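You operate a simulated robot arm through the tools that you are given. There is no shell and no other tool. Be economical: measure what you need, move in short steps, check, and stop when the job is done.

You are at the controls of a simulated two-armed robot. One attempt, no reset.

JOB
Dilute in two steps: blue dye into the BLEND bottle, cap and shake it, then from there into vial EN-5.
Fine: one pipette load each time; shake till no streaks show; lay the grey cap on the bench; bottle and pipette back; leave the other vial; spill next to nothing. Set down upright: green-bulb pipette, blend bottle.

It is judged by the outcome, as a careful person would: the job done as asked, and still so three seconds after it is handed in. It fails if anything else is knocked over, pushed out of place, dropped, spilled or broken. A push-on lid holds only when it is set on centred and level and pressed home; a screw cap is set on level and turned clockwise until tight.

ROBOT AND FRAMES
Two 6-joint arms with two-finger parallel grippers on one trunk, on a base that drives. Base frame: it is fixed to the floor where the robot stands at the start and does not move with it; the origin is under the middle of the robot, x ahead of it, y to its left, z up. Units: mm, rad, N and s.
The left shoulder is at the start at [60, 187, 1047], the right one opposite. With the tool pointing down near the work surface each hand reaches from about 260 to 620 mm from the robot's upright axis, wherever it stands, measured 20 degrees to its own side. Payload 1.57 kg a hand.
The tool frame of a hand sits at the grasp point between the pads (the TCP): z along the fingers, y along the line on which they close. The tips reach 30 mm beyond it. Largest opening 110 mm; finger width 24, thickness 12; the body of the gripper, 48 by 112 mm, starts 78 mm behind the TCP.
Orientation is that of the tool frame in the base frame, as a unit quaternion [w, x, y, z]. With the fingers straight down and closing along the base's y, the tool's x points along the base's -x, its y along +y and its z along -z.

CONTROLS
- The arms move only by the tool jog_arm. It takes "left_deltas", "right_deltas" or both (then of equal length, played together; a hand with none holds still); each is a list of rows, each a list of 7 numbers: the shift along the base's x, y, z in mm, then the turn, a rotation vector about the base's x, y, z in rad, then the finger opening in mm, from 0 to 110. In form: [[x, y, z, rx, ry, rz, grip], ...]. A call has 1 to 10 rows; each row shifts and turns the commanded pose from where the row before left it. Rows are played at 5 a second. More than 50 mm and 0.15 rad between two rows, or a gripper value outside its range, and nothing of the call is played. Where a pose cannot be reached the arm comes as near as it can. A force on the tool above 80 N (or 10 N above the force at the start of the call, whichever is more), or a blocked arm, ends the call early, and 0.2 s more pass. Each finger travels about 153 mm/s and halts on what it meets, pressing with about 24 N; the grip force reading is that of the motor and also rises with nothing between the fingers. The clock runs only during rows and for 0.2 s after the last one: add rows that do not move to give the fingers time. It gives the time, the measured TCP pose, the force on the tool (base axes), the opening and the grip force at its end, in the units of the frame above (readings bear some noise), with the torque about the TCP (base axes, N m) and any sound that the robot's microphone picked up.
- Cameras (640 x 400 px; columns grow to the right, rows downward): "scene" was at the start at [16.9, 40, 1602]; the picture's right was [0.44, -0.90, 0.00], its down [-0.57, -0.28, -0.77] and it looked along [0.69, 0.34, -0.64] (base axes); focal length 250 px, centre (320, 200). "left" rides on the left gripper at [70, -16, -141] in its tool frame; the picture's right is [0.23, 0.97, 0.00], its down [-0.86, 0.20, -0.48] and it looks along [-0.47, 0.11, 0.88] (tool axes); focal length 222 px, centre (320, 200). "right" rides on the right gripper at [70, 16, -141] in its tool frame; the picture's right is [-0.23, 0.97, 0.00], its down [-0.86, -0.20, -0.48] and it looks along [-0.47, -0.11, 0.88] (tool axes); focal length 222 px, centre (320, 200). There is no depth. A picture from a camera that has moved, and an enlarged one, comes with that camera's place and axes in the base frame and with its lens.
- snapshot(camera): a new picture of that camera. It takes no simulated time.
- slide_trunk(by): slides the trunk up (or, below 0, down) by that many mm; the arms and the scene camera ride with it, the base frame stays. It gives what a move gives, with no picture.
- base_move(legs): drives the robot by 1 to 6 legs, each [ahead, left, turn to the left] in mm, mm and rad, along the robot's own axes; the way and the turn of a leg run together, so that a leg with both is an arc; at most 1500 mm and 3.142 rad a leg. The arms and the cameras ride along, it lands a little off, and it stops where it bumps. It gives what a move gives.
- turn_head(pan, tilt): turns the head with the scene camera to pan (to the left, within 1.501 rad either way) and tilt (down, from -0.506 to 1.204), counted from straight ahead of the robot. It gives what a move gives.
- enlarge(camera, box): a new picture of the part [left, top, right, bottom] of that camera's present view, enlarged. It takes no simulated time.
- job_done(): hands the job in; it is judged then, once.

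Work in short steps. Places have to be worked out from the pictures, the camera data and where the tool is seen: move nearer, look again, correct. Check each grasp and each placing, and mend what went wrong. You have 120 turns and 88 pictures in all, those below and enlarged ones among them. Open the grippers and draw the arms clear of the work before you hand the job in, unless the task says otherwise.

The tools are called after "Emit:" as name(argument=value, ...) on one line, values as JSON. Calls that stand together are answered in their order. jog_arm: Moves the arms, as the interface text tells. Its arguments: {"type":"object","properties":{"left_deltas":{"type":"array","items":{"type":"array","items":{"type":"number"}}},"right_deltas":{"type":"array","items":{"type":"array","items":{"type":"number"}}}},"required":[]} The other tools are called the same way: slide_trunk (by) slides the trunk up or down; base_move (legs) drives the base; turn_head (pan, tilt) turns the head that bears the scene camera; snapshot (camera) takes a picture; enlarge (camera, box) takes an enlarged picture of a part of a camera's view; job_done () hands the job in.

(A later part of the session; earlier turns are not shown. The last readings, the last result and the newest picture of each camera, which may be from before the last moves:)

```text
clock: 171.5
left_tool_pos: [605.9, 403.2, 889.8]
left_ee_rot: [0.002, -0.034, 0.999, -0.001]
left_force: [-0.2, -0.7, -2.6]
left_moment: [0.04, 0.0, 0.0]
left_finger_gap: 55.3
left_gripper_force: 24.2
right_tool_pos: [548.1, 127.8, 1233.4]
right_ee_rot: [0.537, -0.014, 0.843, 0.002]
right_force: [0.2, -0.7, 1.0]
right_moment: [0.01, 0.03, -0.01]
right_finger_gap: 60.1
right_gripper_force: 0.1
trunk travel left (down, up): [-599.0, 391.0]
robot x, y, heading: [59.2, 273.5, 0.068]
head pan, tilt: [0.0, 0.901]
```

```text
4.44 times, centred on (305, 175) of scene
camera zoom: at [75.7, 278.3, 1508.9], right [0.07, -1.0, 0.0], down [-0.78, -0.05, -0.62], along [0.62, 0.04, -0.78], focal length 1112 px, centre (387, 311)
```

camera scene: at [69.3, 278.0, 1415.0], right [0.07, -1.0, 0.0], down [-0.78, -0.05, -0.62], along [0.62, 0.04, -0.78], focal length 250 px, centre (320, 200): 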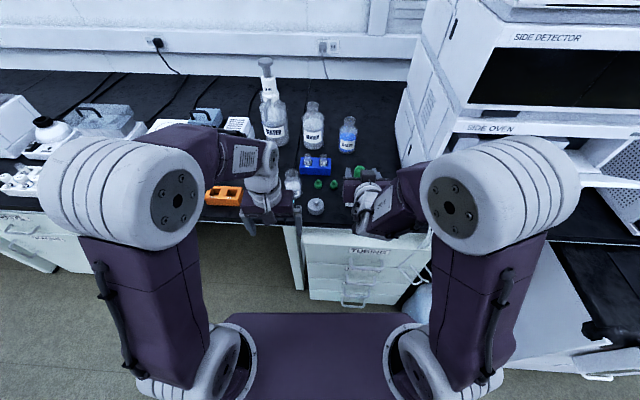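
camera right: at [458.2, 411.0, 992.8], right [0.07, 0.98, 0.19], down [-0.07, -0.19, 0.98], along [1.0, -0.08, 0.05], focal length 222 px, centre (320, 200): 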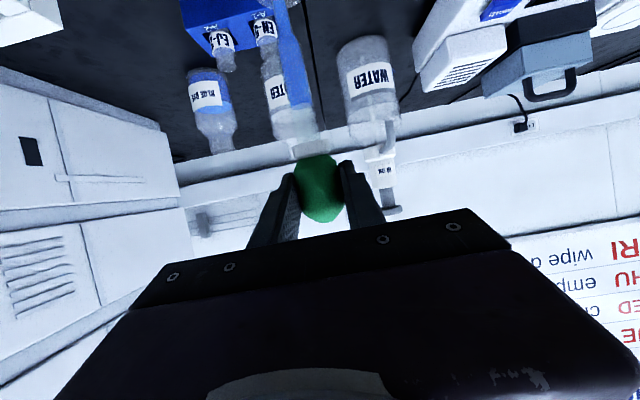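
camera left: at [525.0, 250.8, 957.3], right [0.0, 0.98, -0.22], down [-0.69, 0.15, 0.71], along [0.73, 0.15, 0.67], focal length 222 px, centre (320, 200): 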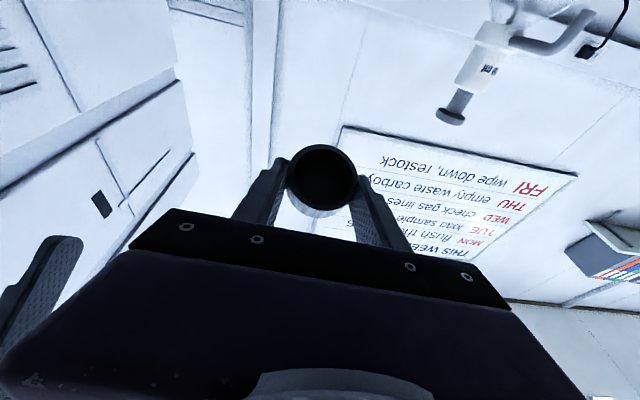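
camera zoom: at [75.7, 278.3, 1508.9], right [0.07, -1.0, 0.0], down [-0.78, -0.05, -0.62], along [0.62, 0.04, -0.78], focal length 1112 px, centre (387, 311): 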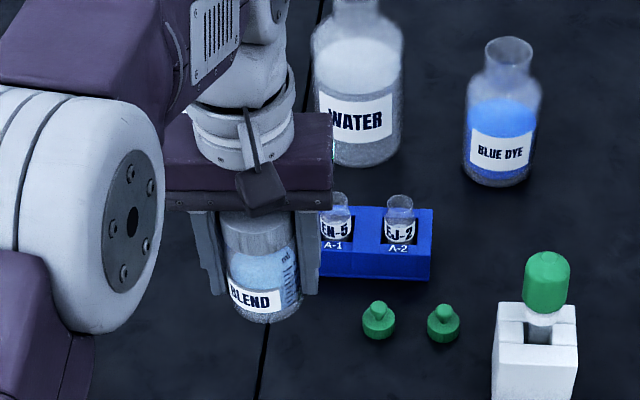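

Shake further, adding tilting, to be sure; then look closely at the liquid.

Emit:
jog_arm(left_deltas=[[0, 0, 45, 0.1, 0, 0, 50], [0, 0, -45, 0.1, 0, 0, 50], [0, 0, 45, 0.1, 0, 0, 50], [0, 0, -45, -0.1, 0, 0, 50], [0, 0, 45, -0.1, 0, 0, 50], [0, 0, -45, -0.1, 0, 0, 50], [0, 0, 45, 0, 0, 0, 50], [0, 0, -45, 0, 0, 0, 50], [0, 0, 45, 0, 0, 0, 50], [0, 0, -45, 0, 0, 0, 50]])

Emit:
jog_arm(left_deltas=[[0, 0, 45, 0, 0, 0, 50], [0, 0, -45, 0, 0, 0, 50], [0, 0, 45, 0, 0, 0, 50], [0, 0, -45, 0, 0, 0, 50], [0, 0, 45, 0, 0, 0, 50], [0, 0, -45, 0, 0, 0, 50], [0, 0, 45, 0, 0, 0, 50], [0, 0, -45, 0, 0, 0, 50], [0, 0, 45, 0, 0, 0, 50], [0, 0, -45, 0, 0, 0, 50]])

Emit:
jog_arm(left_deltas=[[0, 0, 45, 0, 0, 0, 50], [0, 0, -45, 0, 0, 0, 50], [0, 0, 45, 0, 0, 0, 50], [0, 0, -45, 0, 0, 0, 50], [0, 0, 45, 0, 0, 0, 50], [0, 0, -45, 0, 0, 0, 50], [0, 0, 45, 0, 0, 0, 50], [0, 0, -45, 0, 0, 0, 50], [0, 0, 0, 0, 0, 0, 50], [0, 0, 0, 0, 0, 0, 50]])

Emit:
enlarge(camera="scene", box=[285, 170, 335, 205])

```text
clock: 173.7
left_tool_pos: [609.2, 401.4, 888.2]
left_ee_rot: [0.002, -0.034, 0.999, -0.001]
left_force: [-0.4, 0.5, -2.7]
left_moment: [0.02, 0.03, 0.0]
left_finger_gap: 55.3
left_gripper_force: 23.5
right_tool_pos: [548.7, 127.3, 1233.1]
right_ee_rot: [0.536, -0.015, 0.844, 0.002]
right_force: [0.3, 0.3, 0.7]
right_moment: [0.01, 0.0, -0.01]
right_finger_gap: 60.0
right_gripper_force: 0.1
trunk travel left (down, up): [-599.0, 391.0]
robot x, y, heading: [63.5, 275.4, 0.061]
head pan, tilt: [0.0, 0.901]
```

```text
clock: 175.9
left_tool_pos: [608.8, 401.9, 887.6]
left_ee_rot: [0.002, -0.033, 0.999, -0.001]
left_force: [0.5, 0.0, -1.9]
left_moment: [-0.01, 0.02, 0.01]
left_finger_gap: 55.1
left_gripper_force: 24.1
right_tool_pos: [549.2, 128.1, 1233.1]
right_ee_rot: [0.536, -0.015, 0.844, 0.002]
right_force: [0.2, 0.8, -0.1]
right_moment: [0.05, 0.02, 0.01]
right_finger_gap: 59.8
right_gripper_force: 0.2
trunk travel left (down, up): [-599.0, 391.0]
robot x, y, heading: [56.4, 274.7, 0.071]
head pan, tilt: [0.0, 0.901]
```

```text
clock: 178.1
left_tool_pos: [606.8, 401.4, 889.5]
left_ee_rot: [0.003, -0.033, 0.999, -0.001]
left_force: [0.7, -0.5, -2.4]
left_moment: [0.0, -0.02, -0.04]
left_finger_gap: 55.4
left_gripper_force: 23.7
right_tool_pos: [546.4, 127.3, 1232.7]
right_ee_rot: [0.536, -0.014, 0.844, 0.002]
right_force: [-1.0, -0.4, -0.2]
right_moment: [-0.01, 0.01, 0.03]
right_finger_gap: 59.9
right_gripper_force: 0.0
trunk travel left (down, up): [-599.0, 391.0]
robot x, y, heading: [57.2, 273.4, 0.062]
head pan, tilt: [0.0, 0.901]
```

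```text
11.43 times, centred on (310, 188) of scene
camera zoom: at [75.7, 278.3, 1508.9], right [0.07, -1.0, 0.0], down [-0.78, -0.05, -0.62], along [0.62, 0.04, -0.78], focal length 2860 px, centre (434, 343)
```

zoom: 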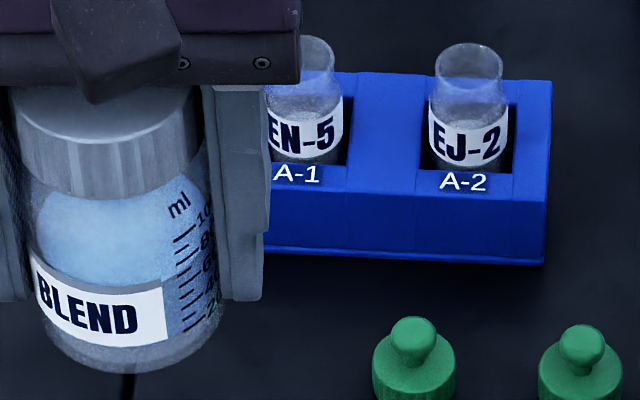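

No streaks visible, uniform pale blue. The lid is snapped on, so to take it off I need both hands: left holds the bottle in the air, right (pitched horizontal) will pull on the knob. One more shake for certainty, then move left to (607,350,950) and pitch the right hand to ~1.5.

Emit:
jog_arm(left_deltas=[[0, 0, 45, 0, 0, 0, 50], [0, 0, -45, 0, 0, 0, 50], [0, 0, 45, 0, 0, 0, 50], [0, 0, -45, 0, 0, 0, 50], [0, 0, 45, 0, 0, 0, 50], [0, 0, -45, 0, 0, 0, 50], [0, 0, 45, 0, 0, 0, 50], [0, 0, -45, 0, 0, 0, 50], [0, 0, 45, 0, 0, 0, 50], [0, 0, -45, 0, 0, 0, 50]])

Emit:
jog_arm(left_deltas=[[0, -10, 15, 0, 0, 0, 50], [0, -15, 20, 0, 0, 0, 50], [0, -15, 25, 0, 0, 0, 50], [0, -12, 0, 0, 0, 0, 50], [0, 0, 0, 0, 0, 0, 50]], right_deltas=[[0, 0, -40, 0.004, -0.12, 0, 60], [0, 0, -40, 0.004, -0.12, 0, 40], [0, 0, -40, 0.004, -0.12, 0, 26], [0, 0, -20, 0, 0, 0, 26], [0, 0, 0, 0, 0, 0, 26]])

```text
clock: 180.3
left_tool_pos: [608.6, 401.8, 889.9]
left_ee_rot: [0.002, -0.035, 0.999, 0.0]
left_force: [0.3, -0.6, -3.0]
left_moment: [0.01, 0.04, -0.02]
left_finger_gap: 55.4
left_gripper_force: 24.1
right_tool_pos: [548.9, 128.6, 1233.2]
right_ee_rot: [0.536, -0.015, 0.844, 0.002]
right_force: [0.6, 0.2, -1.1]
right_moment: [-0.01, 0.03, 0.0]
right_finger_gap: 60.0
right_gripper_force: 0.1
trunk travel left (down, up): [-599.0, 391.0]
robot x, y, heading: [60.7, 272.8, 0.062]
head pan, tilt: [0.0, 0.901]
```

```text
clock: 181.5
left_tool_pos: [606.6, 349.0, 950.2]
left_ee_rot: [0.003, -0.033, 0.999, -0.001]
left_force: [-0.1, 0.7, -2.7]
left_moment: [0.01, 0.02, 0.0]
left_finger_gap: 55.3
left_gripper_force: 24.4
right_tool_pos: [566.8, 113.1, 1127.9]
right_ee_rot: [0.645, 0.01, 0.764, -0.027]
right_force: [0.3, 0.0, 0.2]
right_moment: [0.0, 0.02, 0.01]
right_finger_gap: 25.9
right_gripper_force: 0.0
right hand out of reach, approached as far as the arm can: row 1, 2, 3, 4
trunk travel left (down, up): [-599.0, 391.0]
robot x, y, heading: [61.6, 275.0, 0.066]
head pan, tilt: [0.0, 0.901]
```

Right hand pitched ~1.4. I lower it to z≈1010 and traverse toward the knob line, staying ~70 mm short in x and correcting yaw/level.

Emit:
jog_arm(right_deltas=[[-5, 10, -30, 0.014, 0, 0.05, 26], [-5, 15, -40, 0.014, 0, 0.05, 26], [-5, 20, -40, 0, 0, 0, 26], [-5, 30, -8, 0, -0.05, 0, 26], [-3, 35, 0, 0, -0.05, 0, 26], [-2, 40, 0, 0, -0.05, 0, 26], [0, 40, 0, 0, 0, 0, 26], [0, 40, 0, 0, 0, 0, 26], [0, 6, 0, 0, 0, 0, 26], [0, 0, 0, 0, 0, 0, 26]])

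```text
clock: 183.0
left_tool_pos: [607.7, 364.9, 948.2]
left_ee_rot: [0.001, -0.041, 0.999, 0.008]
left_force: [0.4, 22.3, -2.9]
left_moment: [-2.54, 0.03, -0.39]
left_finger_gap: 55.4
left_gripper_force: 24.1
right_tool_pos: [563.9, 290.8, 1054.2]
right_ee_rot: [0.696, 0.003, 0.718, -0.007]
right_force: [-0.4, -22.8, 1.8]
right_moment: [0.24, -0.01, -0.57]
right_finger_gap: 6.4
right_gripper_force: 0.1
right hand out of reach, approached as far as the arm can: row 1, 2, 3, 4
trunk travel left (down, up): [-599.0, 391.0]
robot x, y, heading: [56.5, 275.2, 0.069]
head pan, tilt: [0.0, 0.901]
stopped in row 7 (left hand): the force on the tool passed its limit at 90 N (the readings are from after the stop); the commanded pose is now the measured one
```

The right hand couldn't get down to 1010 (stayed at 1054) and bumped the left gripper. Bottle still gripped. Back the right hand away.

Emit:
jog_arm(right_deltas=[[0, -20, 0, 0, 0, 0, 20], [0, -40, 0, 0, 0, 0, 26], [-5, -40, 0, 0, 0, 0, 26], [0, 0, 0, 0, 0, 0, 26]])

Emit:
enlarge(camera="scene", box=[220, 90, 420, 215])

```text
clock: 184.0
left_tool_pos: [608.8, 361.8, 948.5]
left_ee_rot: [0.001, -0.039, 0.999, 0.006]
left_force: [0.5, -0.2, -1.4]
left_moment: [-0.03, 0.02, -0.03]
left_finger_gap: 55.2
left_gripper_force: 24.2
right_tool_pos: [562.0, 206.1, 1080.6]
right_ee_rot: [0.696, -0.001, 0.718, -0.008]
right_force: [-0.5, -0.1, -0.7]
right_moment: [-0.03, 0.0, 0.01]
right_finger_gap: 25.8
right_gripper_force: 0.1
right hand out of reach, approached as far as the arm can: row 2, 3
trunk travel left (down, up): [-599.0, 391.0]
robot x, y, heading: [60.9, 279.3, 0.07]
head pan, tilt: [0.0, 0.901]
```

```text
3.20 times, centred on (320, 152) of scene
camera zoom: at [76.7, 279.4, 1508.9], right [0.07, -1.0, 0.0], down [-0.78, -0.05, -0.62], along [0.62, 0.04, -0.78], focal length 801 px, centre (320, 352)
```

zoom: 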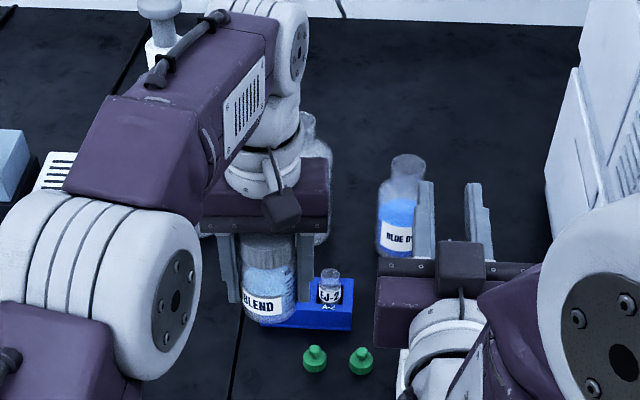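

All intact. New plan: set the bottle on the bench at its original spot, have the right hand (pitched) hold its body there while the left pulls the lid up. First: right hand aside and pitch eased back to ~1.15, left sets the bottle down.

Emit:
jog_arm(right_deltas=[[0, -20, 20, 0, 0.13, 0, 60], [-10, -20, 20, 0, 0.13, 0, 80], [-10, 0, 20, 0, 0.12, 0, 80], [0, 0, 0, 0, 0, 0, 80]])

Emit:
jog_arm(left_deltas=[[1, 15, 0, -0.006, 0, 0, 50], [1, 15, -20, -0.006, 0, 0, 50], [1, 8.7, -35, 0, 0, 0, 50], [0.7, 0, -35, 0, 0, 0, 50], [0, 0, -30, 0, 0, 0, 50], [0, 0, -15, 0, 0, 0, 50], [0, 0, -8, 0, 0, 0, 50], [0, 0, -3, 0, 0, 0, 50], [0, 0, 0, 0, 0, 0, 50]])

```text
clock: 185.0
left_tool_pos: [607.4, 360.9, 949.3]
left_ee_rot: [0.002, -0.04, 0.999, 0.007]
left_force: [1.2, -0.3, -2.0]
left_moment: [0.02, 0.02, 0.0]
left_finger_gap: 55.5
left_gripper_force: 24.0
right_tool_pos: [542.0, 165.8, 1140.5]
right_ee_rot: [0.549, 0.0, 0.836, -0.004]
right_force: [0.0, -0.3, 0.7]
right_moment: [-0.04, 0.01, 0.02]
right_finger_gap: 80.0
right_gripper_force: 0.1
trunk travel left (down, up): [-599.0, 391.0]
robot x, y, heading: [63.3, 275.3, 0.065]
head pan, tilt: [0.0, 0.901]
```

```text
clock: 187.0
left_tool_pos: [612.3, 399.1, 803.3]
left_ee_rot: [0.001, -0.04, 0.999, 0.001]
left_force: [1.0, -0.1, -1.3]
left_moment: [-0.01, 0.02, 0.01]
left_finger_gap: 54.8
left_gripper_force: 24.2
right_tool_pos: [542.1, 166.3, 1140.9]
right_ee_rot: [0.55, 0.0, 0.835, -0.004]
right_force: [0.3, -0.1, -0.1]
right_moment: [0.02, 0.01, 0.0]
right_finger_gap: 80.0
right_gripper_force: 0.1
trunk travel left (down, up): [-599.0, 391.0]
robot x, y, heading: [59.2, 273.1, 0.062]
head pan, tilt: [0.0, 0.901]
```

Lower the last few mm to bench contact.

Emit:
jog_arm(left_deltas=[[0, 0, -2, 0, 0, 0, 50], [0, 0, -1.5, 0, 0, 0, 50], [0, 0, 0, 0, 0, 0, 50]])

Emit:
jog_arm(left_deltas=[[0, 0, -1, 0, 0, 0, 50], [0, 0, 0, 0, 0, 0, 50], [0, 0, 0, 0, 0, 0, 58], [0, 0, 0, 0, 0, 0, 75], [0, 0, 0, 0, 0, 0, 84], [0, 0, 40, 0, 0, 0, 84], [0, 0, 45, 0, 0, 0, 84], [0, 0, 45, 0, 0, 0, 84], [-15, 15, 30, 0, 0, 0, 84], [0, 0, 0, 0, 0, 0, 84]])

Emit:
jog_arm(left_deltas=[[-20, 15, 25, 0, 0, 0, 84], [-20, 15, 25, 0, 0, 0, 84], [-20, 15, 20, 0, 0, 0, 84], [-20, 15, 0, 0, 0, 0, 84], [-10, 15, 0, 0, 0, 0, 84], [0, 0, 0, 0, 0, 0, 84]], right_deltas=[[-15, 30, 0, 0, 0, 0, 80], [-20, 35, 0, 0, 0, 0, 80], [-20, 40, 0, 0, 0, 0, 80], [-20, 40, 0, 0, 0, 0, 80], [-10, 40, -20, 0, 0, 0, 80], [0, 40, -20, 0, 0, 0, 80]])

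```text
clock: 187.8
left_tool_pos: [610.8, 400.0, 801.1]
left_ee_rot: [0.003, -0.039, 0.999, 0.0]
left_force: [0.6, 0.9, 3.1]
left_moment: [-0.01, -0.15, 0.02]
left_finger_gap: 55.3
left_gripper_force: 24.2
right_tool_pos: [541.1, 164.9, 1141.2]
right_ee_rot: [0.549, -0.001, 0.836, -0.003]
right_force: [-0.7, -0.7, 0.6]
right_moment: [0.0, 0.02, 0.0]
right_finger_gap: 79.9
right_gripper_force: 0.0
trunk travel left (down, up): [-599.0, 391.0]
robot x, y, heading: [59.7, 274.1, 0.067]
head pan, tilt: [0.0, 0.901]
```

```text
clock: 190.0
left_tool_pos: [597.4, 415.0, 958.4]
left_ee_rot: [0.001, -0.039, 0.999, 0.002]
left_force: [0.1, 0.9, 0.3]
left_moment: [-0.01, 0.03, 0.01]
left_finger_gap: 83.9
left_gripper_force: 0.1
right_tool_pos: [542.7, 165.4, 1139.7]
right_ee_rot: [0.549, 0.0, 0.836, -0.004]
right_force: [0.4, -0.1, 0.5]
right_moment: [0.0, 0.0, 0.02]
right_finger_gap: 80.5
right_gripper_force: 0.1
trunk travel left (down, up): [-599.0, 391.0]
robot x, y, heading: [58.1, 275.1, 0.063]
head pan, tilt: [0.0, 0.901]
```

```text
clock: 191.4
left_tool_pos: [506.4, 490.8, 1028.1]
left_ee_rot: [0.001, -0.038, 0.999, 0.0]
left_force: [-1.0, -0.1, -0.4]
left_moment: [0.0, 0.0, 0.0]
left_finger_gap: 84.2
left_gripper_force: 0.1
right_tool_pos: [455.8, 392.4, 1102.1]
right_ee_rot: [0.55, 0.0, 0.835, -0.006]
right_force: [0.9, -0.5, 0.2]
right_moment: [0.0, -0.03, -0.04]
right_finger_gap: 80.0
right_gripper_force: 0.1
trunk travel left (down, up): [-599.0, 391.0]
robot x, y, heading: [60.6, 275.3, 0.067]
head pan, tilt: [0.0, 0.901]
```

Bottle stands back at its place. Now shift left hand slightly left, advance the base 75 mm, and lower the trunk 216 mm.

Emit:
jog_arm(left_deltas=[[0, 25, 0, 0, 0, 0, 84], [0, 0, 0, 0, 0, 0, 84]])

Emit:
base_move(legs=[[75, 0, 0]])

Emit:
slide_trunk(by=-216)

Emit:
snapshot(camera="right")

```text
clock: 192.0
left_tool_pos: [506.9, 514.2, 1030.5]
left_ee_rot: [0.0, -0.04, 0.999, 0.0]
left_force: [-1.1, 0.0, -1.0]
left_moment: [-0.01, -0.01, 0.0]
left_finger_gap: 84.1
left_gripper_force: 0.0
right_tool_pos: [456.7, 390.8, 1101.9]
right_ee_rot: [0.549, 0.0, 0.836, -0.004]
right_force: [-1.3, -0.7, 0.1]
right_moment: [0.05, -0.01, 0.01]
right_finger_gap: 79.7
right_gripper_force: 0.0
trunk travel left (down, up): [-599.0, 391.0]
robot x, y, heading: [63.8, 277.3, 0.065]
head pan, tilt: [0.0, 0.901]
```

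```text
clock: 193.1
left_tool_pos: [581.5, 520.7, 1029.9]
left_ee_rot: [0.001, -0.039, 0.999, 0.0]
left_force: [-0.1, 0.5, -0.8]
left_moment: [-0.02, -0.03, 0.0]
left_finger_gap: 84.0
left_gripper_force: 0.1
right_tool_pos: [532.4, 396.0, 1102.2]
right_ee_rot: [0.549, 0.0, 0.836, -0.004]
right_force: [0.2, 0.0, 0.2]
right_moment: [0.0, 0.03, -0.02]
right_finger_gap: 80.0
right_gripper_force: 0.1
trunk travel left (down, up): [-599.0, 391.0]
robot x, y, heading: [135.6, 280.2, 0.069]
head pan, tilt: [0.0, 0.901]
```

```text
clock: 195.4
left_tool_pos: [579.8, 518.5, 819.6]
left_ee_rot: [0.009, -0.038, 0.999, 0.003]
left_force: [7.7, 2.6, 52.1]
left_moment: [2.69, 0.51, -0.42]
left_finger_gap: 85.8
left_gripper_force: 0.9
right_tool_pos: [529.1, 394.3, 888.6]
right_ee_rot: [0.551, -0.001, 0.834, -0.002]
right_force: [0.4, 0.0, 0.6]
right_moment: [0.04, -0.02, 0.04]
right_finger_gap: 80.1
right_gripper_force: 0.0
trunk travel left (down, up): [-383.0, 607.0]
robot x, y, heading: [135.7, 279.5, 0.065]
head pan, tilt: [0.0, 0.901]
```

```text
5 pictures are left
camera right: at [371.0, 410.1, 880.2], right [0.09, 0.97, 0.2], down [-0.11, -0.2, 0.98], along [0.99, -0.11, 0.08], focal length 222 px, centre (320, 200)
```

right: 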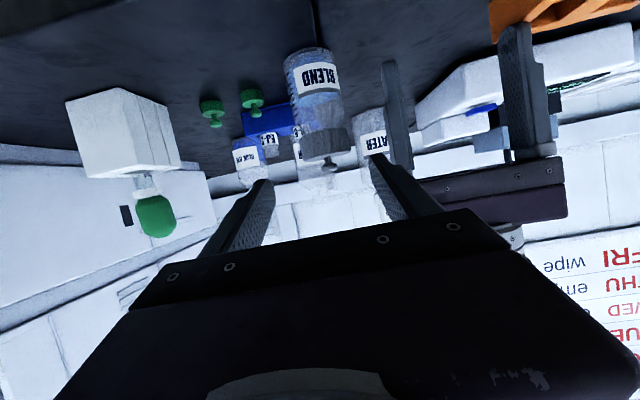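

The left fingertips landed on the orange rack (52 N up). Lift the left hand straight up at once.

Emit:
jog_arm(left_deltas=[[0, 0, 15, 0, 0, 0, 84], [0, 0, 35, 0, 0, 0, 84], [0, 0, 40, 0, 0, 0, 84], [0, 0, 0, 0, 0, 0, 84]])

```text
clock: 196.4
left_tool_pos: [579.0, 520.8, 904.5]
left_ee_rot: [0.0, -0.04, 0.999, 0.0]
left_force: [0.2, -0.1, 0.4]
left_moment: [0.0, 0.01, 0.01]
left_finger_gap: 84.0
left_gripper_force: 0.1
right_tool_pos: [531.4, 394.9, 886.3]
right_ee_rot: [0.549, -0.001, 0.836, -0.003]
right_force: [0.0, 0.3, -0.4]
right_moment: [0.01, -0.02, 0.0]
right_finger_gap: 79.9
right_gripper_force: 0.0
trunk travel left (down, up): [-383.0, 607.0]
robot x, y, heading: [133.0, 279.8, 0.065]
head pan, tilt: [0.0, 0.901]
```

Clear again; rack looks undisturbed. Now lower the right hand to z≈796 in front of the bottle, aligned in y.

Emit:
jog_arm(right_deltas=[[0, 5.5, -25, 0, 0, 0, 80], [0, 0, -25, 0, 0, 0, 80], [0, 0, -25, 0, 0, 0, 80], [0, 0, -15, 0, 0, 0, 80], [0, 0, 0, 0, 0, 0, 80]])

```text
clock: 197.6
left_tool_pos: [580.2, 521.2, 904.0]
left_ee_rot: [0.002, -0.039, 0.999, 0.001]
left_force: [-0.4, -1.1, -0.1]
left_moment: [-0.01, -0.02, 0.01]
left_finger_gap: 84.3
left_gripper_force: 0.2
right_tool_pos: [531.5, 401.3, 795.7]
right_ee_rot: [0.55, 0.0, 0.835, -0.004]
right_force: [-0.8, 0.4, 0.6]
right_moment: [0.02, -0.01, 0.01]
right_finger_gap: 80.0
right_gripper_force: 0.1
trunk travel left (down, up): [-383.0, 607.0]
robot x, y, heading: [135.0, 280.8, 0.067]
head pan, tilt: [0.0, 0.901]
```

Reachable. Advance around the bottle and grip its body.

Emit:
jog_arm(right_deltas=[[25, -0.5, 0, 0, 0, 0, 80], [25, 0, 0, 0, 0, 0, 80], [20, 0, 0, 0, 0, 0, 80], [12, 0, 0, 0, 0, 0, 80], [0, 0, 0, 0, 0, 0, 66], [0, 0, 0, 0, 0, 0, 57], [0, 0, 0, 0, 0, 0, 50], [0, 0, 0, 0, 0, 0, 50]])

Emit:
jog_arm(left_deltas=[[8, -25, 10, 0, 0, 0, 84], [8, -30, 0, 0, 0, 0, 84], [8, -30, 0, 0, 0, 0, 84], [8, -35, 0, 0, 0, 0, 84], [0, 0, 0, 0, 0, 0, 84]])

Emit:
enlarge(camera="left", box=[200, 60, 440, 240])

```text
clock: 199.4
left_tool_pos: [580.3, 520.8, 903.6]
left_ee_rot: [0.003, -0.039, 0.999, 0.001]
left_force: [0.0, 0.3, 0.9]
left_moment: [0.0, -0.01, 0.0]
left_finger_gap: 83.7
left_gripper_force: 0.0
right_tool_pos: [612.5, 400.3, 795.4]
right_ee_rot: [0.549, -0.001, 0.836, -0.003]
right_force: [0.5, -0.8, 1.5]
right_moment: [0.05, -0.06, -0.05]
right_finger_gap: 55.1
right_gripper_force: 23.8
trunk travel left (down, up): [-383.0, 607.0]
robot x, y, heading: [132.8, 279.9, 0.069]
head pan, tilt: [0.0, 0.901]
```

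```text
clock: 200.6
left_tool_pos: [612.7, 400.4, 915.2]
left_ee_rot: [0.001, -0.04, 0.999, 0.0]
left_force: [-0.8, -0.5, -0.1]
left_moment: [0.0, -0.05, -0.01]
left_finger_gap: 84.0
left_gripper_force: 0.0
right_tool_pos: [613.7, 400.5, 796.8]
right_ee_rot: [0.55, 0.0, 0.835, -0.004]
right_force: [1.3, 1.1, 2.3]
right_moment: [0.13, -0.04, -0.02]
right_finger_gap: 55.2
right_gripper_force: 23.5
trunk travel left (down, up): [-383.0, 607.0]
robot x, y, heading: [134.1, 280.8, 0.065]
head pan, tilt: [0.0, 0.901]
```

```text
2.22 times, centred on (320, 150) of left
camera zoom: at [544.4, 377.3, 1057.0], right [-0.3, 0.95, 0.0], down [0.84, 0.27, 0.48], along [0.46, 0.15, -0.88], focal length 494 px, centre (320, 311)
```

zoom: 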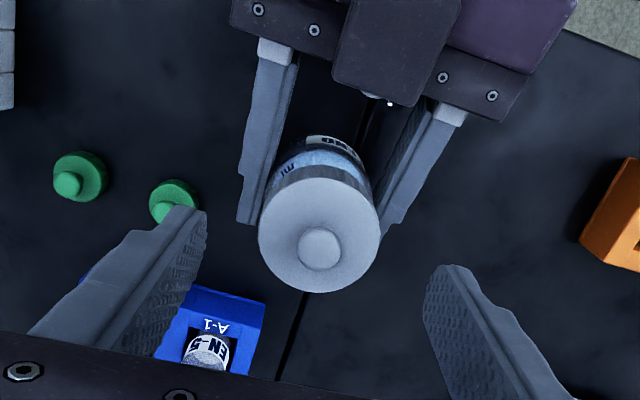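

Right holds the bottle; the cap is under the left hand. Lower, grip the cap sides, and pull straight up.

Emit:
jog_arm(left_deltas=[[2, 0.5, -20, 0, 0, 0, 80], [1, 0, -18, 0, 0, 0, 75], [0, 0, -10, 0, 0, 0, 70], [0, 0, 0, 0, 0, 0, 55], [0, 0, 0, 0, 0, 0, 40], [0, 0, 0, 0, 0, 0, 40]])

Emit:
jog_arm(left_deltas=[[0, 0, 3, 0, 0, 0, 40], [0, 0, 4, 0, 0, 0, 40], [0, 0, 0, 0, 0, 0, 40]])

Emit:
jog_arm(left_deltas=[[0, 0, 5, 0, 0, 0, 40], [0, 0, 5, 0, 0, 0, 40], [0, 0, 0, 0, 0, 0, 40]])

```text
clock: 202.0
left_tool_pos: [616.3, 401.4, 866.5]
left_ee_rot: [0.0, -0.039, 0.999, 0.0]
left_force: [0.6, -3.0, -2.7]
left_moment: [-0.16, 0.0, -0.03]
left_finger_gap: 50.6
left_gripper_force: 24.3
right_tool_pos: [613.5, 400.5, 795.8]
right_ee_rot: [0.55, 0.0, 0.835, -0.004]
right_force: [-0.9, 1.5, 2.0]
right_moment: [-0.03, 0.05, 0.0]
right_finger_gap: 55.7
right_gripper_force: 23.9
trunk travel left (down, up): [-383.0, 607.0]
robot x, y, heading: [136.1, 279.0, 0.07]
head pan, tilt: [0.0, 0.901]
```

```text
clock: 202.8
left_tool_pos: [616.0, 401.3, 873.0]
left_ee_rot: [0.002, -0.039, 0.999, 0.001]
left_force: [0.1, 0.4, -0.3]
left_moment: [-0.01, -0.01, 0.01]
left_finger_gap: 50.6
left_gripper_force: 24.1
right_tool_pos: [612.2, 399.9, 795.7]
right_ee_rot: [0.55, -0.001, 0.835, -0.003]
right_force: [0.9, 1.6, 2.5]
right_moment: [0.18, -0.04, 0.0]
right_finger_gap: 55.4
right_gripper_force: 24.0
trunk travel left (down, up): [-383.0, 607.0]
robot x, y, heading: [136.9, 282.4, 0.069]
head pan, tilt: [0.0, 0.901]
heard: snap
```

```text
clock: 203.6
left_tool_pos: [616.2, 401.2, 883.8]
left_ee_rot: [0.002, -0.04, 0.999, 0.0]
left_force: [-0.3, -0.1, 0.2]
left_moment: [0.01, -0.03, -0.02]
left_finger_gap: 50.4
left_gripper_force: 24.9
right_tool_pos: [612.7, 399.5, 796.2]
right_ee_rot: [0.55, -0.001, 0.835, -0.003]
right_force: [0.4, 0.8, 3.2]
right_moment: [0.13, -0.01, 0.0]
right_finger_gap: 55.5
right_gripper_force: 23.9
trunk travel left (down, up): [-383.0, 607.0]
robot x, y, heading: [137.1, 278.3, 0.07]
head pan, tilt: [0.0, 0.901]
```

Snap again — the lid is off. Lift it; the right hand opens, backs out and moves up.

Emit:
jog_arm(left_deltas=[[0, 0, 20, 0, 0, 0, 40], [0, 0, 30, 0, 0, 0, 40], [0, 0, 0, 0, 0, 0, 40], [0, 0, 0, 0, 0, 0, 40], [0, 0, 0, 0, 0, 0, 40], [0, 0, 0, 0, 0, 0, 40], [0, 0, 0, 0, 0, 0, 40], [0, 0, 0, 0, 0, 0, 40]], right_deltas=[[0, 0, 0, 0, 0, 0, 58], [0, 0, 0, 0, 0, 0, 68], [0, 0, 0, 0, 0, 0, 80], [-20, 0, 0, 0, 0, 0, 80], [-25, 0, 0, 0, 0, 0, 80], [-25, 0, 0, 0, 0, 0, 80], [-15, 0, 0, 0, 0, 0, 80], [0, 0, 0, 0, 0, 0, 80]])

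Emit:
jog_arm(right_deltas=[[0, -10, 35, 0, 0, 0, 70], [0, -20, 40, 0, 0, 0, 60], [0, -35, 30, 0, 0, 0, 60], [0, -40, 0, 0, 0, 0, 60], [0, -40, 0, 0, 0, 0, 60], [0, -40, 0, 0, 0, 0, 60], [0, -23, 0, 0, 0, 0, 60], [0, 0, 0, 0, 0, 0, 60]])

Emit:
jog_arm(left_deltas=[[-20, -20, 0, 0, 0, 0, 40], [-20, -30, 0, 0, 0, 0, 40], [-22, -33, -10, 0, 0, 0, 40], [0, 0, -40, 0, 0, 0, 40], [0, 0, -45, 0, 0, 0, 40], [0, 0, -25, 0, 0, 0, 40], [0, 0, -14, 0, 0, 0, 40], [0, 0, 0, 0, 0, 0, 40]])

```text
clock: 205.4
left_tool_pos: [613.8, 401.6, 931.8]
left_ee_rot: [0.003, -0.04, 0.999, 0.001]
left_force: [0.4, 0.2, -0.3]
left_moment: [0.0, 0.0, 0.02]
left_finger_gap: 50.5
left_gripper_force: 24.1
left hand out of reach, approached as far as the arm can: row 2
right_tool_pos: [527.3, 400.2, 795.9]
right_ee_rot: [0.55, 0.0, 0.835, -0.004]
right_force: [-0.9, -0.1, 0.3]
right_moment: [-0.02, -0.01, 0.01]
right_finger_gap: 80.2
right_gripper_force: 0.0
trunk travel left (down, up): [-383.0, 607.0]
robot x, y, heading: [133.9, 280.3, 0.064]
head pan, tilt: [0.0, 0.901]
```

```text
clock: 207.2
left_tool_pos: [613.7, 402.3, 931.2]
left_ee_rot: [0.003, -0.04, 0.999, 0.001]
left_force: [-0.7, -0.4, 0.4]
left_moment: [0.03, -0.01, 0.01]
left_finger_gap: 50.6
left_gripper_force: 24.2
right_tool_pos: [543.5, 209.7, 908.7]
right_ee_rot: [0.549, 0.0, 0.836, -0.005]
right_force: [0.1, 0.1, 0.4]
right_moment: [-0.04, 0.01, 0.0]
right_finger_gap: 60.1
right_gripper_force: 0.2
right hand out of reach, approached as far as the arm can: row 6, 7
trunk travel left (down, up): [-383.0, 607.0]
robot x, y, heading: [130.7, 282.1, 0.067]
head pan, tilt: [0.0, 0.901]
```

```text
clock: 209.0
left_tool_pos: [551.6, 316.5, 798.0]
left_ee_rot: [0.002, -0.04, 0.999, 0.001]
left_force: [-0.5, 0.3, 0.2]
left_moment: [0.0, -0.01, -0.03]
left_finger_gap: 50.8
left_gripper_force: 23.5
right_tool_pos: [542.9, 208.7, 908.8]
right_ee_rot: [0.549, 0.001, 0.836, -0.006]
right_force: [0.2, -0.1, -0.6]
right_moment: [-0.01, -0.02, 0.02]
right_finger_gap: 60.0
right_gripper_force: 0.2
trunk travel left (down, up): [-383.0, 607.0]
robot x, y, heading: [137.4, 276.2, 0.067]
head pan, tilt: [0.0, 0.901]
```

Lower the cap to bench contact gently.

Emit:
jog_arm(left_deltas=[[0, 0, -4, 0, 0, 0, 40], [0, 0, -1.5, 0, 0, 0, 40], [0, 0, 0, 0, 0, 0, 40]])

Emit:
jog_arm(left_deltas=[[0, 0, -1.5, 0, 0, 0, 40], [0, 0, 0, 0, 0, 0, 40]])

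```text
clock: 209.8
left_tool_pos: [552.1, 317.3, 792.2]
left_ee_rot: [0.002, -0.039, 0.999, 0.0]
left_force: [-0.8, -0.4, -0.2]
left_moment: [0.0, -0.02, 0.01]
left_finger_gap: 50.5
left_gripper_force: 24.5
right_tool_pos: [542.9, 209.9, 908.6]
right_ee_rot: [0.549, 0.0, 0.836, -0.005]
right_force: [-0.4, 0.2, -0.6]
right_moment: [-0.04, 0.04, -0.01]
right_finger_gap: 59.9
right_gripper_force: 0.0
trunk travel left (down, up): [-383.0, 607.0]
robot x, y, heading: [137.5, 276.8, 0.065]
head pan, tilt: [0.0, 0.901]
```

```text
clock: 210.4
left_tool_pos: [551.6, 319.1, 790.4]
left_ee_rot: [0.002, -0.039, 0.999, 0.0]
left_force: [0.2, 0.1, -0.4]
left_moment: [-0.04, 0.0, 0.01]
left_finger_gap: 50.5
left_gripper_force: 23.7
right_tool_pos: [543.2, 209.4, 907.7]
right_ee_rot: [0.549, 0.0, 0.836, -0.005]
right_force: [0.7, 0.1, -0.4]
right_moment: [0.01, -0.01, 0.03]
right_finger_gap: 60.1
right_gripper_force: 0.1
trunk travel left (down, up): [-383.0, 607.0]
robot x, y, heading: [139.5, 279.6, 0.066]
head pan, tilt: [0.0, 0.901]
```

Finish the set-down (two more small steps), release, and withdraw the left hand up and left.

Emit:
jog_arm(left_deltas=[[0, 0, -1.5, 0, 0, 0, 40], [0, 0, -1, 0, 0, 0, 40], [0, 0, 0, 0, 0, 0, 40], [0, 0, 0, 0, 0, 0, 53], [0, 0, 0, 0, 0, 0, 65], [0, 0, 0, 0, 0, 0, 80], [0, 0, 30, 0, 0, 0, 80], [0, 0, 45, 0, 0, 0, 80], [0, 0, 45, 0, 0, 0, 80], [0, 20, 20, 0, 0, 0, 80]])

Emit:
jog_arm(left_deltas=[[-10, 40, 0, 0, 0, 0, 80], [-10, 45, 0, 0, 0, 0, 80], [-10, 45, 0, 0, 0, 0, 80], [-10, 45, 0, 0, 0, 0, 80], [-10, 45, 0, 0, 0, 0, 80], [0, 0, 0, 0, 0, 0, 80]], right_deltas=[[12, -8, 0, 0, 0, 0, 60], [0, -8, -14, 0, 0, 0, 60], [0, 0, -14, 0, 0, 0, 60], [0, 0, 0, 0, 0, 0, 60], [0, 0, 0, 0, 0, 0, 60], [0, 0, 0, 0, 0, 0, 60]])

Emit:
enlarge(camera="right", box=[200, 0, 440, 240])

```text
clock: 212.6
left_tool_pos: [550.6, 339.4, 927.8]
left_ee_rot: [0.0, -0.039, 0.999, 0.001]
left_force: [-0.2, -0.3, 0.5]
left_moment: [-0.01, -0.02, -0.01]
left_finger_gap: 79.8
left_gripper_force: 0.0
right_tool_pos: [542.9, 210.1, 907.7]
right_ee_rot: [0.55, 0.0, 0.835, -0.005]
right_force: [0.3, -0.4, -0.6]
right_moment: [0.01, 0.02, 0.02]
right_finger_gap: 60.0
right_gripper_force: 0.1
trunk travel left (down, up): [-383.0, 607.0]
robot x, y, heading: [136.0, 280.3, 0.065]
head pan, tilt: [0.0, 0.901]
```

```text
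clock: 214.0
left_tool_pos: [501.8, 559.1, 926.9]
left_ee_rot: [0.002, -0.04, 0.999, 0.0]
left_force: [0.1, -0.1, 0.6]
left_moment: [0.03, 0.0, 0.02]
left_finger_gap: 80.0
left_gripper_force: 0.0
right_tool_pos: [567.5, 203.3, 892.4]
right_ee_rot: [0.549, -0.001, 0.836, -0.004]
right_force: [0.6, -0.3, 0.6]
right_moment: [0.0, 0.02, -0.03]
right_finger_gap: 60.2
right_gripper_force: 0.1
right hand out of reach, approached as far as the arm can: row 2, 3
trunk travel left (down, up): [-383.0, 607.0]
robot x, y, heading: [137.5, 280.2, 0.066]
head pan, tilt: [0.0, 0.901]
```

```text
1.67 times, centred on (320, 120) of right
camera zoom: at [409.6, 219.5, 885.5], right [0.09, 0.97, 0.2], down [-0.1, -0.19, 0.98], along [0.99, -0.11, 0.08], focal length 370 px, centre (320, 333)
```

zoom: 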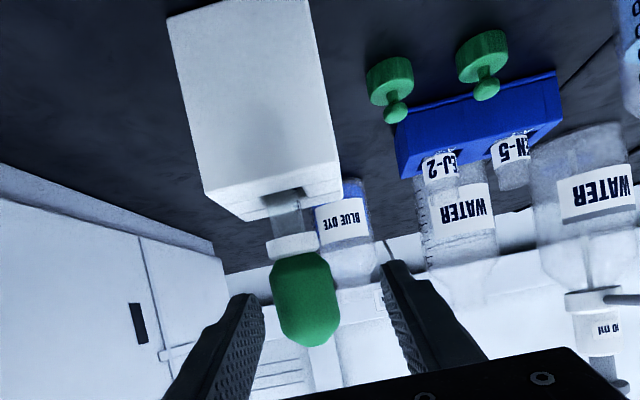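

Bulb at ≈(601,194.5,881). Advance, correct y/z, then squeeze-grip.

Emit:
jog_arm(right_deltas=[[17, -2, 0, 0, 0, 0, 60], [17, -3, 0, 0, 0, 0, 60], [0, -4, -6, 0, 0, 0, 60], [0, 0, -6, 0, 0, 0, 60], [0, 0, 0, 0, 0, 0, 60]])

Emit:
jog_arm(right_deltas=[[0, 0, 0, 0, 0, 0, 60]])

```text
clock: 215.2
left_tool_pos: [502.9, 559.3, 926.3]
left_ee_rot: [0.002, -0.04, 0.999, 0.001]
left_force: [0.1, -0.5, -0.1]
left_moment: [-0.03, -0.04, -0.02]
left_finger_gap: 80.0
left_gripper_force: 0.1
right_tool_pos: [600.6, 192.7, 880.5]
right_ee_rot: [0.55, -0.002, 0.835, -0.003]
right_force: [-0.2, 0.9, 0.2]
right_moment: [0.0, 0.0, -0.01]
right_finger_gap: 60.1
right_gripper_force: 0.0
trunk travel left (down, up): [-383.0, 607.0]
robot x, y, heading: [138.6, 280.2, 0.067]
head pan, tilt: [0.0, 0.901]
```

```text
clock: 215.6
left_tool_pos: [502.2, 557.4, 928.3]
left_ee_rot: [0.003, -0.039, 0.999, 0.001]
left_force: [0.2, 0.1, -0.9]
left_moment: [0.01, 0.0, 0.04]
left_finger_gap: 80.0
left_gripper_force: 0.0
right_tool_pos: [600.9, 192.6, 881.2]
right_ee_rot: [0.55, 0.0, 0.835, -0.004]
right_force: [-0.2, -0.2, -0.3]
right_moment: [-0.01, -0.02, 0.03]
right_finger_gap: 60.0
right_gripper_force: 0.1
trunk travel left (down, up): [-383.0, 607.0]
robot x, y, heading: [132.0, 280.7, 0.065]
head pan, tilt: [0.0, 0.901]
```

Grip (squeezed), lift straight up, carry over the blend bottle (mouth ≈(614.5,400.3)).

Emit:
jog_arm(right_deltas=[[0, 0, 0, 0, 0, 0, 35], [0, 0, 0, 0, 0, 0, 22], [0, 0, 0, 0, 0, 0, 22], [0, 0, 25, 0, 0, 0, 22], [0, 0, 35, 0, 0, 0, 22], [0, 0, 35, 0, 0, 0, 22], [0, 0, 35, 0, 0, 0, 22], [0, 0, 0, 0, 0, 0, 22]])

Emit:
jog_arm(right_deltas=[[2, 30, 0, 0, 0, 0, 22], [2, 35, 0, 0, 0, 0, 22], [2, 35, 0, 0, 0, 0, 22], [2, 35, 0, 0, 0, 0, 22], [2, 35, 0, 0, 0, 0, 22], [2, 25, 0, 0, 0, 0, 22], [1.7, 12.7, 0, 0, 0, 0, 22], [0, 0, -15, 0, 0, 0, 22], [0, 0, -5, 0, 0, 0, 22], [0, 0, 0, 0, 0, 0, 22]])

Emit:
enlarge(camera="right", box=[220, 0, 360, 90])

```text
clock: 217.4
left_tool_pos: [502.7, 559.1, 927.3]
left_ee_rot: [0.001, -0.039, 0.999, 0.001]
left_force: [0.4, 0.0, 0.5]
left_moment: [0.01, 0.01, 0.02]
left_finger_gap: 80.0
left_gripper_force: 0.0
right_tool_pos: [598.8, 194.7, 1011.7]
right_ee_rot: [0.549, -0.001, 0.836, -0.003]
right_force: [-0.5, -0.2, -1.0]
right_moment: [0.01, -0.01, 0.0]
right_finger_gap: 31.4
right_gripper_force: 24.4
trunk travel left (down, up): [-383.0, 607.0]
robot x, y, heading: [136.1, 281.1, 0.065]
head pan, tilt: [0.0, 0.901]
```

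```text
clock: 219.6
left_tool_pos: [503.4, 557.6, 926.5]
left_ee_rot: [0.002, -0.04, 0.999, 0.001]
left_force: [0.0, -0.9, 0.1]
left_moment: [-0.02, 0.0, -0.02]
left_finger_gap: 79.9
left_gripper_force: 0.0
right_tool_pos: [614.0, 401.1, 990.8]
right_ee_rot: [0.55, -0.002, 0.835, -0.003]
right_force: [-0.1, 0.6, 0.2]
right_moment: [-0.04, 0.0, 0.0]
right_finger_gap: 31.7
right_gripper_force: 23.8
trunk travel left (down, up): [-383.0, 607.0]
robot x, y, heading: [137.4, 278.3, 0.068]
head pan, tilt: [0.0, 0.901]
```

```text
4.44 times, centred on (290, 45) of right
camera zoom: at [456.9, 417.7, 983.3], right [0.09, 0.98, 0.2], down [-0.1, -0.19, 0.98], along [0.99, -0.11, 0.08], focal length 987 px, centre (453, 889)
```

zoom: 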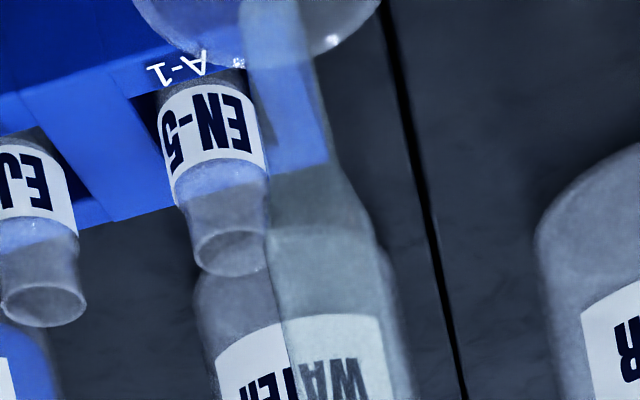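

Mouth centre fits (614.5,400.0); the shaft is on it. Lower to TCP≈893, then relax to draw, then firm slightly to 31.

Emit:
jog_arm(right_deltas=[[0, -0.7, -14, 0, 0, 0, 22], [0, 0, -14, 0, 0, 0, 22], [0, 0, -14, 0, 0, 0, 22], [0, 0, -14, 0, 0, 0, 22], [0, 0, -14, 0, 0, 0, 22], [0, 0, -14, 0, 0, 0, 22], [0, 0, -13, 0, 0, 0, 22], [0, 0, 0, 0, 0, 0, 22]])

Emit:
jog_arm(right_deltas=[[0, 0, 0, 0, 0, 0, 31.5], [0, 0, 0, 0, 0, 0, 31.5], [0, 0, 0, 0, 0, 0, 31.5], [0, 0, 0, 0, 0, 0, 31.5], [0, 0, 0, 0, 0, 0, 31.5], [0, 0, 0, 0, 0, 0, 31], [0, 0, 0, 0, 0, 0, 31], [0, 0, 0, 0, 0, 0, 31]])

```text
clock: 221.4
left_tool_pos: [501.6, 557.8, 927.3]
left_ee_rot: [0.002, -0.039, 0.999, 0.001]
left_force: [0.5, -0.4, -0.1]
left_moment: [-0.01, 0.0, 0.0]
left_finger_gap: 80.2
left_gripper_force: 0.2
right_tool_pos: [613.7, 401.5, 894.2]
right_ee_rot: [0.549, 0.0, 0.835, -0.005]
right_force: [-1.0, 0.0, -0.7]
right_moment: [0.05, -0.03, 0.0]
right_finger_gap: 31.4
right_gripper_force: 24.2
trunk travel left (down, up): [-383.0, 607.0]
robot x, y, heading: [135.8, 278.2, 0.066]
head pan, tilt: [0.0, 0.901]
```

```text
clock: 223.2
left_tool_pos: [502.4, 558.5, 927.6]
left_ee_rot: [0.002, -0.039, 0.999, 0.001]
left_force: [-0.2, -0.4, 0.0]
left_moment: [-0.01, 0.02, 0.05]
left_finger_gap: 80.0
left_gripper_force: 0.1
right_tool_pos: [615.0, 400.6, 893.6]
right_ee_rot: [0.55, 0.0, 0.835, -0.004]
right_force: [0.1, 1.2, -0.5]
right_moment: [0.02, 0.01, 0.02]
right_finger_gap: 32.4
right_gripper_force: 0.2
trunk travel left (down, up): [-383.0, 607.0]
robot x, y, heading: [133.4, 278.8, 0.063]
head pan, tilt: [0.0, 0.901]
```

Firm to 30.7 while still submerged, lift clear, and move above EN-5, whose mouth triangulates (several views) to (742,361,819).

Emit:
jog_arm(right_deltas=[[0, 0, 0, 0, 0, 0, 30.7], [0, 0, 0, 0, 0, 0, 30.7], [0, 0, 12, 0, 0, 0, 30.7], [0, 0, 20, 0, 0, 0, 30.7], [0, 0, 25, 0, 0, 0, 30.7], [0, 0, 25, 0, 0, 0, 30.7], [0, 0, 25, 0, 0, 0, 30.7], [0, 0, 0, 0, 0, 0, 30.7]])

Emit:
jog_arm(right_deltas=[[15, -5, 0, 0, 0, 0, 30.7], [25, -7, 0, 0, 0, 0, 30.7], [25, -8, 0, 0, 0, 0, 30.7], [25, -8, 0, 0, 0, 0, 30.7], [22, -7, 0, 0, 0, 0, 30.7], [15, -4.5, 0, 0, 0, 0, 30.7], [0, 0, -20, 0, 0, 0, 30.7], [0, 0, -18, 0, 0, 0, 30.7], [0, 0, -8, 0, 0, 0, 30.7], [0, 0, 0, 0, 0, 0, 30.7]])

Emit:
enlarge(camera="right", box=[220, 0, 380, 110])

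```text
clock: 225.0
left_tool_pos: [502.7, 559.5, 926.6]
left_ee_rot: [0.001, -0.04, 0.999, 0.001]
left_force: [-0.9, -0.6, 0.7]
left_moment: [-0.01, 0.03, -0.02]
left_finger_gap: 80.1
left_gripper_force: 0.1
right_tool_pos: [613.9, 399.6, 1000.7]
right_ee_rot: [0.55, 0.0, 0.835, -0.004]
right_force: [-0.4, 0.3, -0.5]
right_moment: [-0.01, 0.01, 0.01]
right_finger_gap: 31.9
right_gripper_force: 0.5
trunk travel left (down, up): [-383.0, 607.0]
robot x, y, heading: [134.5, 281.3, 0.067]
head pan, tilt: [0.0, 0.901]
```

```text
clock: 227.2
left_tool_pos: [502.3, 558.3, 926.4]
left_ee_rot: [0.002, -0.039, 0.999, 0.001]
left_force: [0.7, 0.4, -0.5]
left_moment: [0.0, 0.0, 0.02]
left_finger_gap: 80.0
left_gripper_force: 0.0
right_tool_pos: [741.5, 361.6, 954.9]
right_ee_rot: [0.549, -0.001, 0.836, -0.004]
right_force: [1.1, 0.7, -0.7]
right_moment: [0.01, 0.0, 0.04]
right_finger_gap: 31.7
right_gripper_force: 15.8
trunk travel left (down, up): [-383.0, 607.0]
robot x, y, heading: [136.1, 274.0, 0.065]
head pan, tilt: [0.0, 0.901]
```

```text
3.64 times, centred on (300, 55) of right
camera zoom: at [584.3, 377.3, 946.6], right [0.09, 0.97, 0.2], down [-0.1, -0.19, 0.98], along [0.99, -0.11, 0.08], focal length 808 px, centre (393, 727)
```

zoom: 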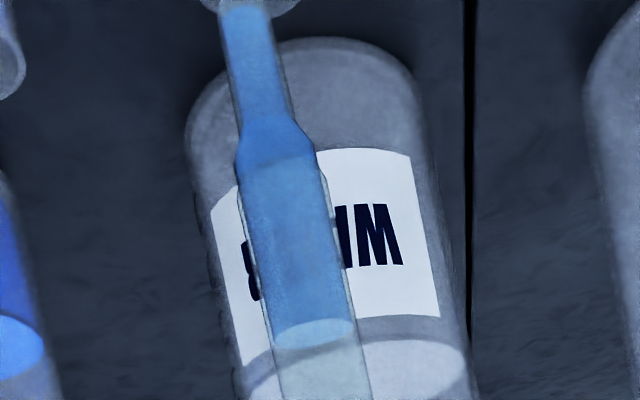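

Pipette is full of the pale blend and its tip is right over EN-5's mouth (≈(739.5,361)). Nudge (−1.5,+1), lower 11 mm into the mouth.

Emit:
jog_arm(right_deltas=[[-1.5, 1, 0, 0, 0, 0, 30.7], [0, 0, -4, 0, 0, 0, 30.7], [0, 0, -4, 0, 0, 0, 30.7], [0, 0, -3, 0, 0, 0, 30.7], [0, 0, 0, 0, 0, 0, 30.7]])

Emit:
enlarge(camera="right", box=[220, 0, 380, 110])

```text
clock: 228.4
left_tool_pos: [501.6, 558.6, 926.4]
left_ee_rot: [0.002, -0.039, 0.999, 0.0]
left_force: [0.1, 0.1, -0.3]
left_moment: [-0.04, 0.0, 0.02]
left_finger_gap: 80.0
left_gripper_force: 0.0
right_tool_pos: [739.8, 361.9, 943.1]
right_ee_rot: [0.55, 0.0, 0.835, -0.004]
right_force: [-0.3, -0.4, 1.2]
right_moment: [0.03, -0.02, 0.03]
right_finger_gap: 32.3
right_gripper_force: 0.5
trunk travel left (down, up): [-383.0, 607.0]
robot x, y, heading: [137.2, 279.7, 0.07]
head pan, tilt: [0.0, 0.901]
```

```text
3.64 times, centred on (300, 55) of right
camera zoom: at [582.3, 378.6, 936.0], right [0.09, 0.97, 0.2], down [-0.1, -0.19, 0.98], along [0.99, -0.11, 0.08], focal length 808 px, centre (393, 727)
```

zoom: 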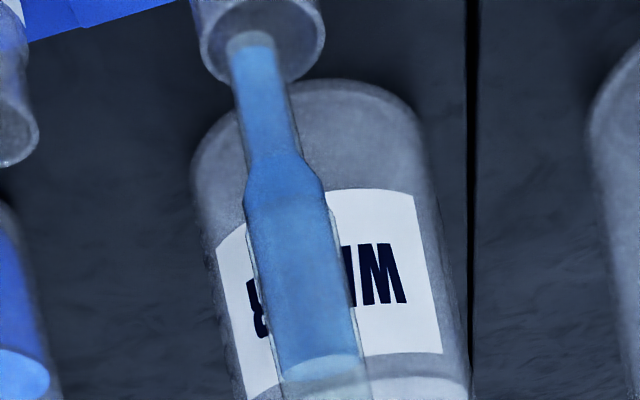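

Tip is at the mouth plane, centred within ~2 mm (rim centre ≈(740.3,362.8), tip (739.8,361.2)), and it seems to have touched lightly. Raise 4, centre by (+0.5,+1.6), lower again slightly, then squeeze slowly.

Emit:
jog_arm(right_deltas=[[0, 0, 4, 0, 0, 0, 30.7], [0.5, 1.6, 0, 0, 0, 0, 30.7], [0, 0, -4, 0, 0, 0, 30.7], [0, 0, -4, 0, 0, 0, 30.7], [0, 0, 0, 0, 0, 0, 30.7]])

Emit:
jog_arm(right_deltas=[[0, 0, 0, 0, 0, 0, 30], [0, 0, 0, 0, 0, 0, 28], [0, 0, 0, 0, 0, 0, 25], [0, 0, 0, 0, 0, 0, 22], [0, 0, 0, 0, 0, 0, 22], [0, 0, 0, 0, 0, 0, 22], [0, 0, 0, 0, 0, 0, 22], [0, 0, 0, 0, 0, 0, 22]])

Emit:
snapshot(camera="right")

```text
clock: 229.6
left_tool_pos: [502.7, 557.3, 927.2]
left_ee_rot: [0.002, -0.039, 0.999, 0.001]
left_force: [0.6, -0.3, 0.6]
left_moment: [-0.01, 0.01, 0.0]
left_finger_gap: 80.1
left_gripper_force: 0.0
right_tool_pos: [739.7, 363.8, 940.6]
right_ee_rot: [0.549, -0.001, 0.836, -0.003]
right_force: [0.1, 0.1, 2.2]
right_moment: [0.02, 0.0, 0.01]
right_finger_gap: 31.7
right_gripper_force: 16.1
trunk travel left (down, up): [-383.0, 607.0]
robot x, y, heading: [135.4, 282.3, 0.063]
head pan, tilt: [0.0, 0.901]
```

```text
clock: 231.4
left_tool_pos: [501.3, 559.2, 927.4]
left_ee_rot: [0.001, -0.04, 0.999, 0.0]
left_force: [0.4, 0.3, 0.1]
left_moment: [-0.04, -0.02, -0.01]
left_finger_gap: 80.2
left_gripper_force: 0.0
right_tool_pos: [741.1, 364.2, 940.6]
right_ee_rot: [0.549, 0.0, 0.835, -0.004]
right_force: [-0.7, 0.0, 0.3]
right_moment: [-0.01, 0.0, -0.01]
right_finger_gap: 31.2
right_gripper_force: 23.9
trunk travel left (down, up): [-383.0, 607.0]
robot x, y, heading: [137.2, 280.7, 0.066]
head pan, tilt: [0.0, 0.901]
```

```text
refused: no pictures are left
```

Squeezed out. Keep the bulb squeezed, lift clear, and carry the pipette back above its stand.

Emit:
jog_arm(right_deltas=[[0, 0, 12, 0, 0, 0, 22], [0, 0, 20, 0, 0, 0, 22], [0, 0, 20, 0, 0, 0, 22], [0, 0, 18, 0, 0, 0, 22], [0, 0, 0, 0, 0, 0, 22]])

Emit:
jog_arm(right_deltas=[[-20, -24, 0, 0, 0, 0, 22], [-24, -28, 0, 0, 0, 0, 22], [-24, -28, 0, 0, 0, 0, 22], [-24, -28, 0, 0, 0, 0, 22], [-24, -30, 0, 0, 0, 0, 22], [-18, -25, 0, 0, 0, 0, 22], [-5.5, -8, 0, 0, 0, 0, 22], [0, 0, 0, 0, 0, 0, 22]])

Emit:
jog_arm(right_deltas=[[0, 0, 0, 0, 0, 0, 22]])

```text
clock: 232.6
left_tool_pos: [502.2, 557.6, 927.0]
left_ee_rot: [0.002, -0.039, 0.999, 0.001]
left_force: [0.3, 0.1, -0.8]
left_moment: [0.03, 0.01, 0.03]
left_finger_gap: 80.0
left_gripper_force: 0.1
right_tool_pos: [740.0, 362.9, 1010.7]
right_ee_rot: [0.55, -0.002, 0.835, -0.003]
right_force: [0.4, 1.2, -0.9]
right_moment: [0.01, -0.02, -0.01]
right_finger_gap: 31.1
right_gripper_force: 24.1
trunk travel left (down, up): [-383.0, 607.0]
robot x, y, heading: [134.1, 278.6, 0.067]
head pan, tilt: [0.0, 0.901]
```

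```text
clock: 234.4
left_tool_pos: [502.5, 559.5, 927.6]
left_ee_rot: [0.002, -0.039, 0.999, 0.0]
left_force: [-0.4, 0.3, -1.2]
left_moment: [-0.02, 0.03, 0.0]
left_finger_gap: 80.1
left_gripper_force: 0.1
right_tool_pos: [600.7, 192.2, 1009.7]
right_ee_rot: [0.55, -0.001, 0.835, -0.004]
right_force: [0.1, 0.2, -0.7]
right_moment: [-0.04, -0.03, 0.01]
right_finger_gap: 31.2
right_gripper_force: 24.2
trunk travel left (down, up): [-383.0, 607.0]
robot x, y, heading: [132.9, 280.1, 0.063]
head pan, tilt: [0.0, 0.901]
```

```text
clock: 234.8
left_tool_pos: [501.5, 558.5, 926.2]
left_ee_rot: [0.002, -0.038, 0.999, 0.001]
left_force: [0.9, -0.4, -0.9]
left_moment: [0.0, 0.0, 0.01]
left_finger_gap: 80.3
left_gripper_force: 0.1
right_tool_pos: [601.2, 192.8, 1010.1]
right_ee_rot: [0.549, 0.0, 0.836, -0.004]
right_force: [0.6, -0.6, 0.5]
right_moment: [-0.02, 0.0, 0.0]
right_finger_gap: 31.3
right_gripper_force: 24.1
trunk travel left (down, up): [-383.0, 607.0]
robot x, y, heading: [134.4, 281.8, 0.061]
head pan, tilt: [0.0, 0.901]
```

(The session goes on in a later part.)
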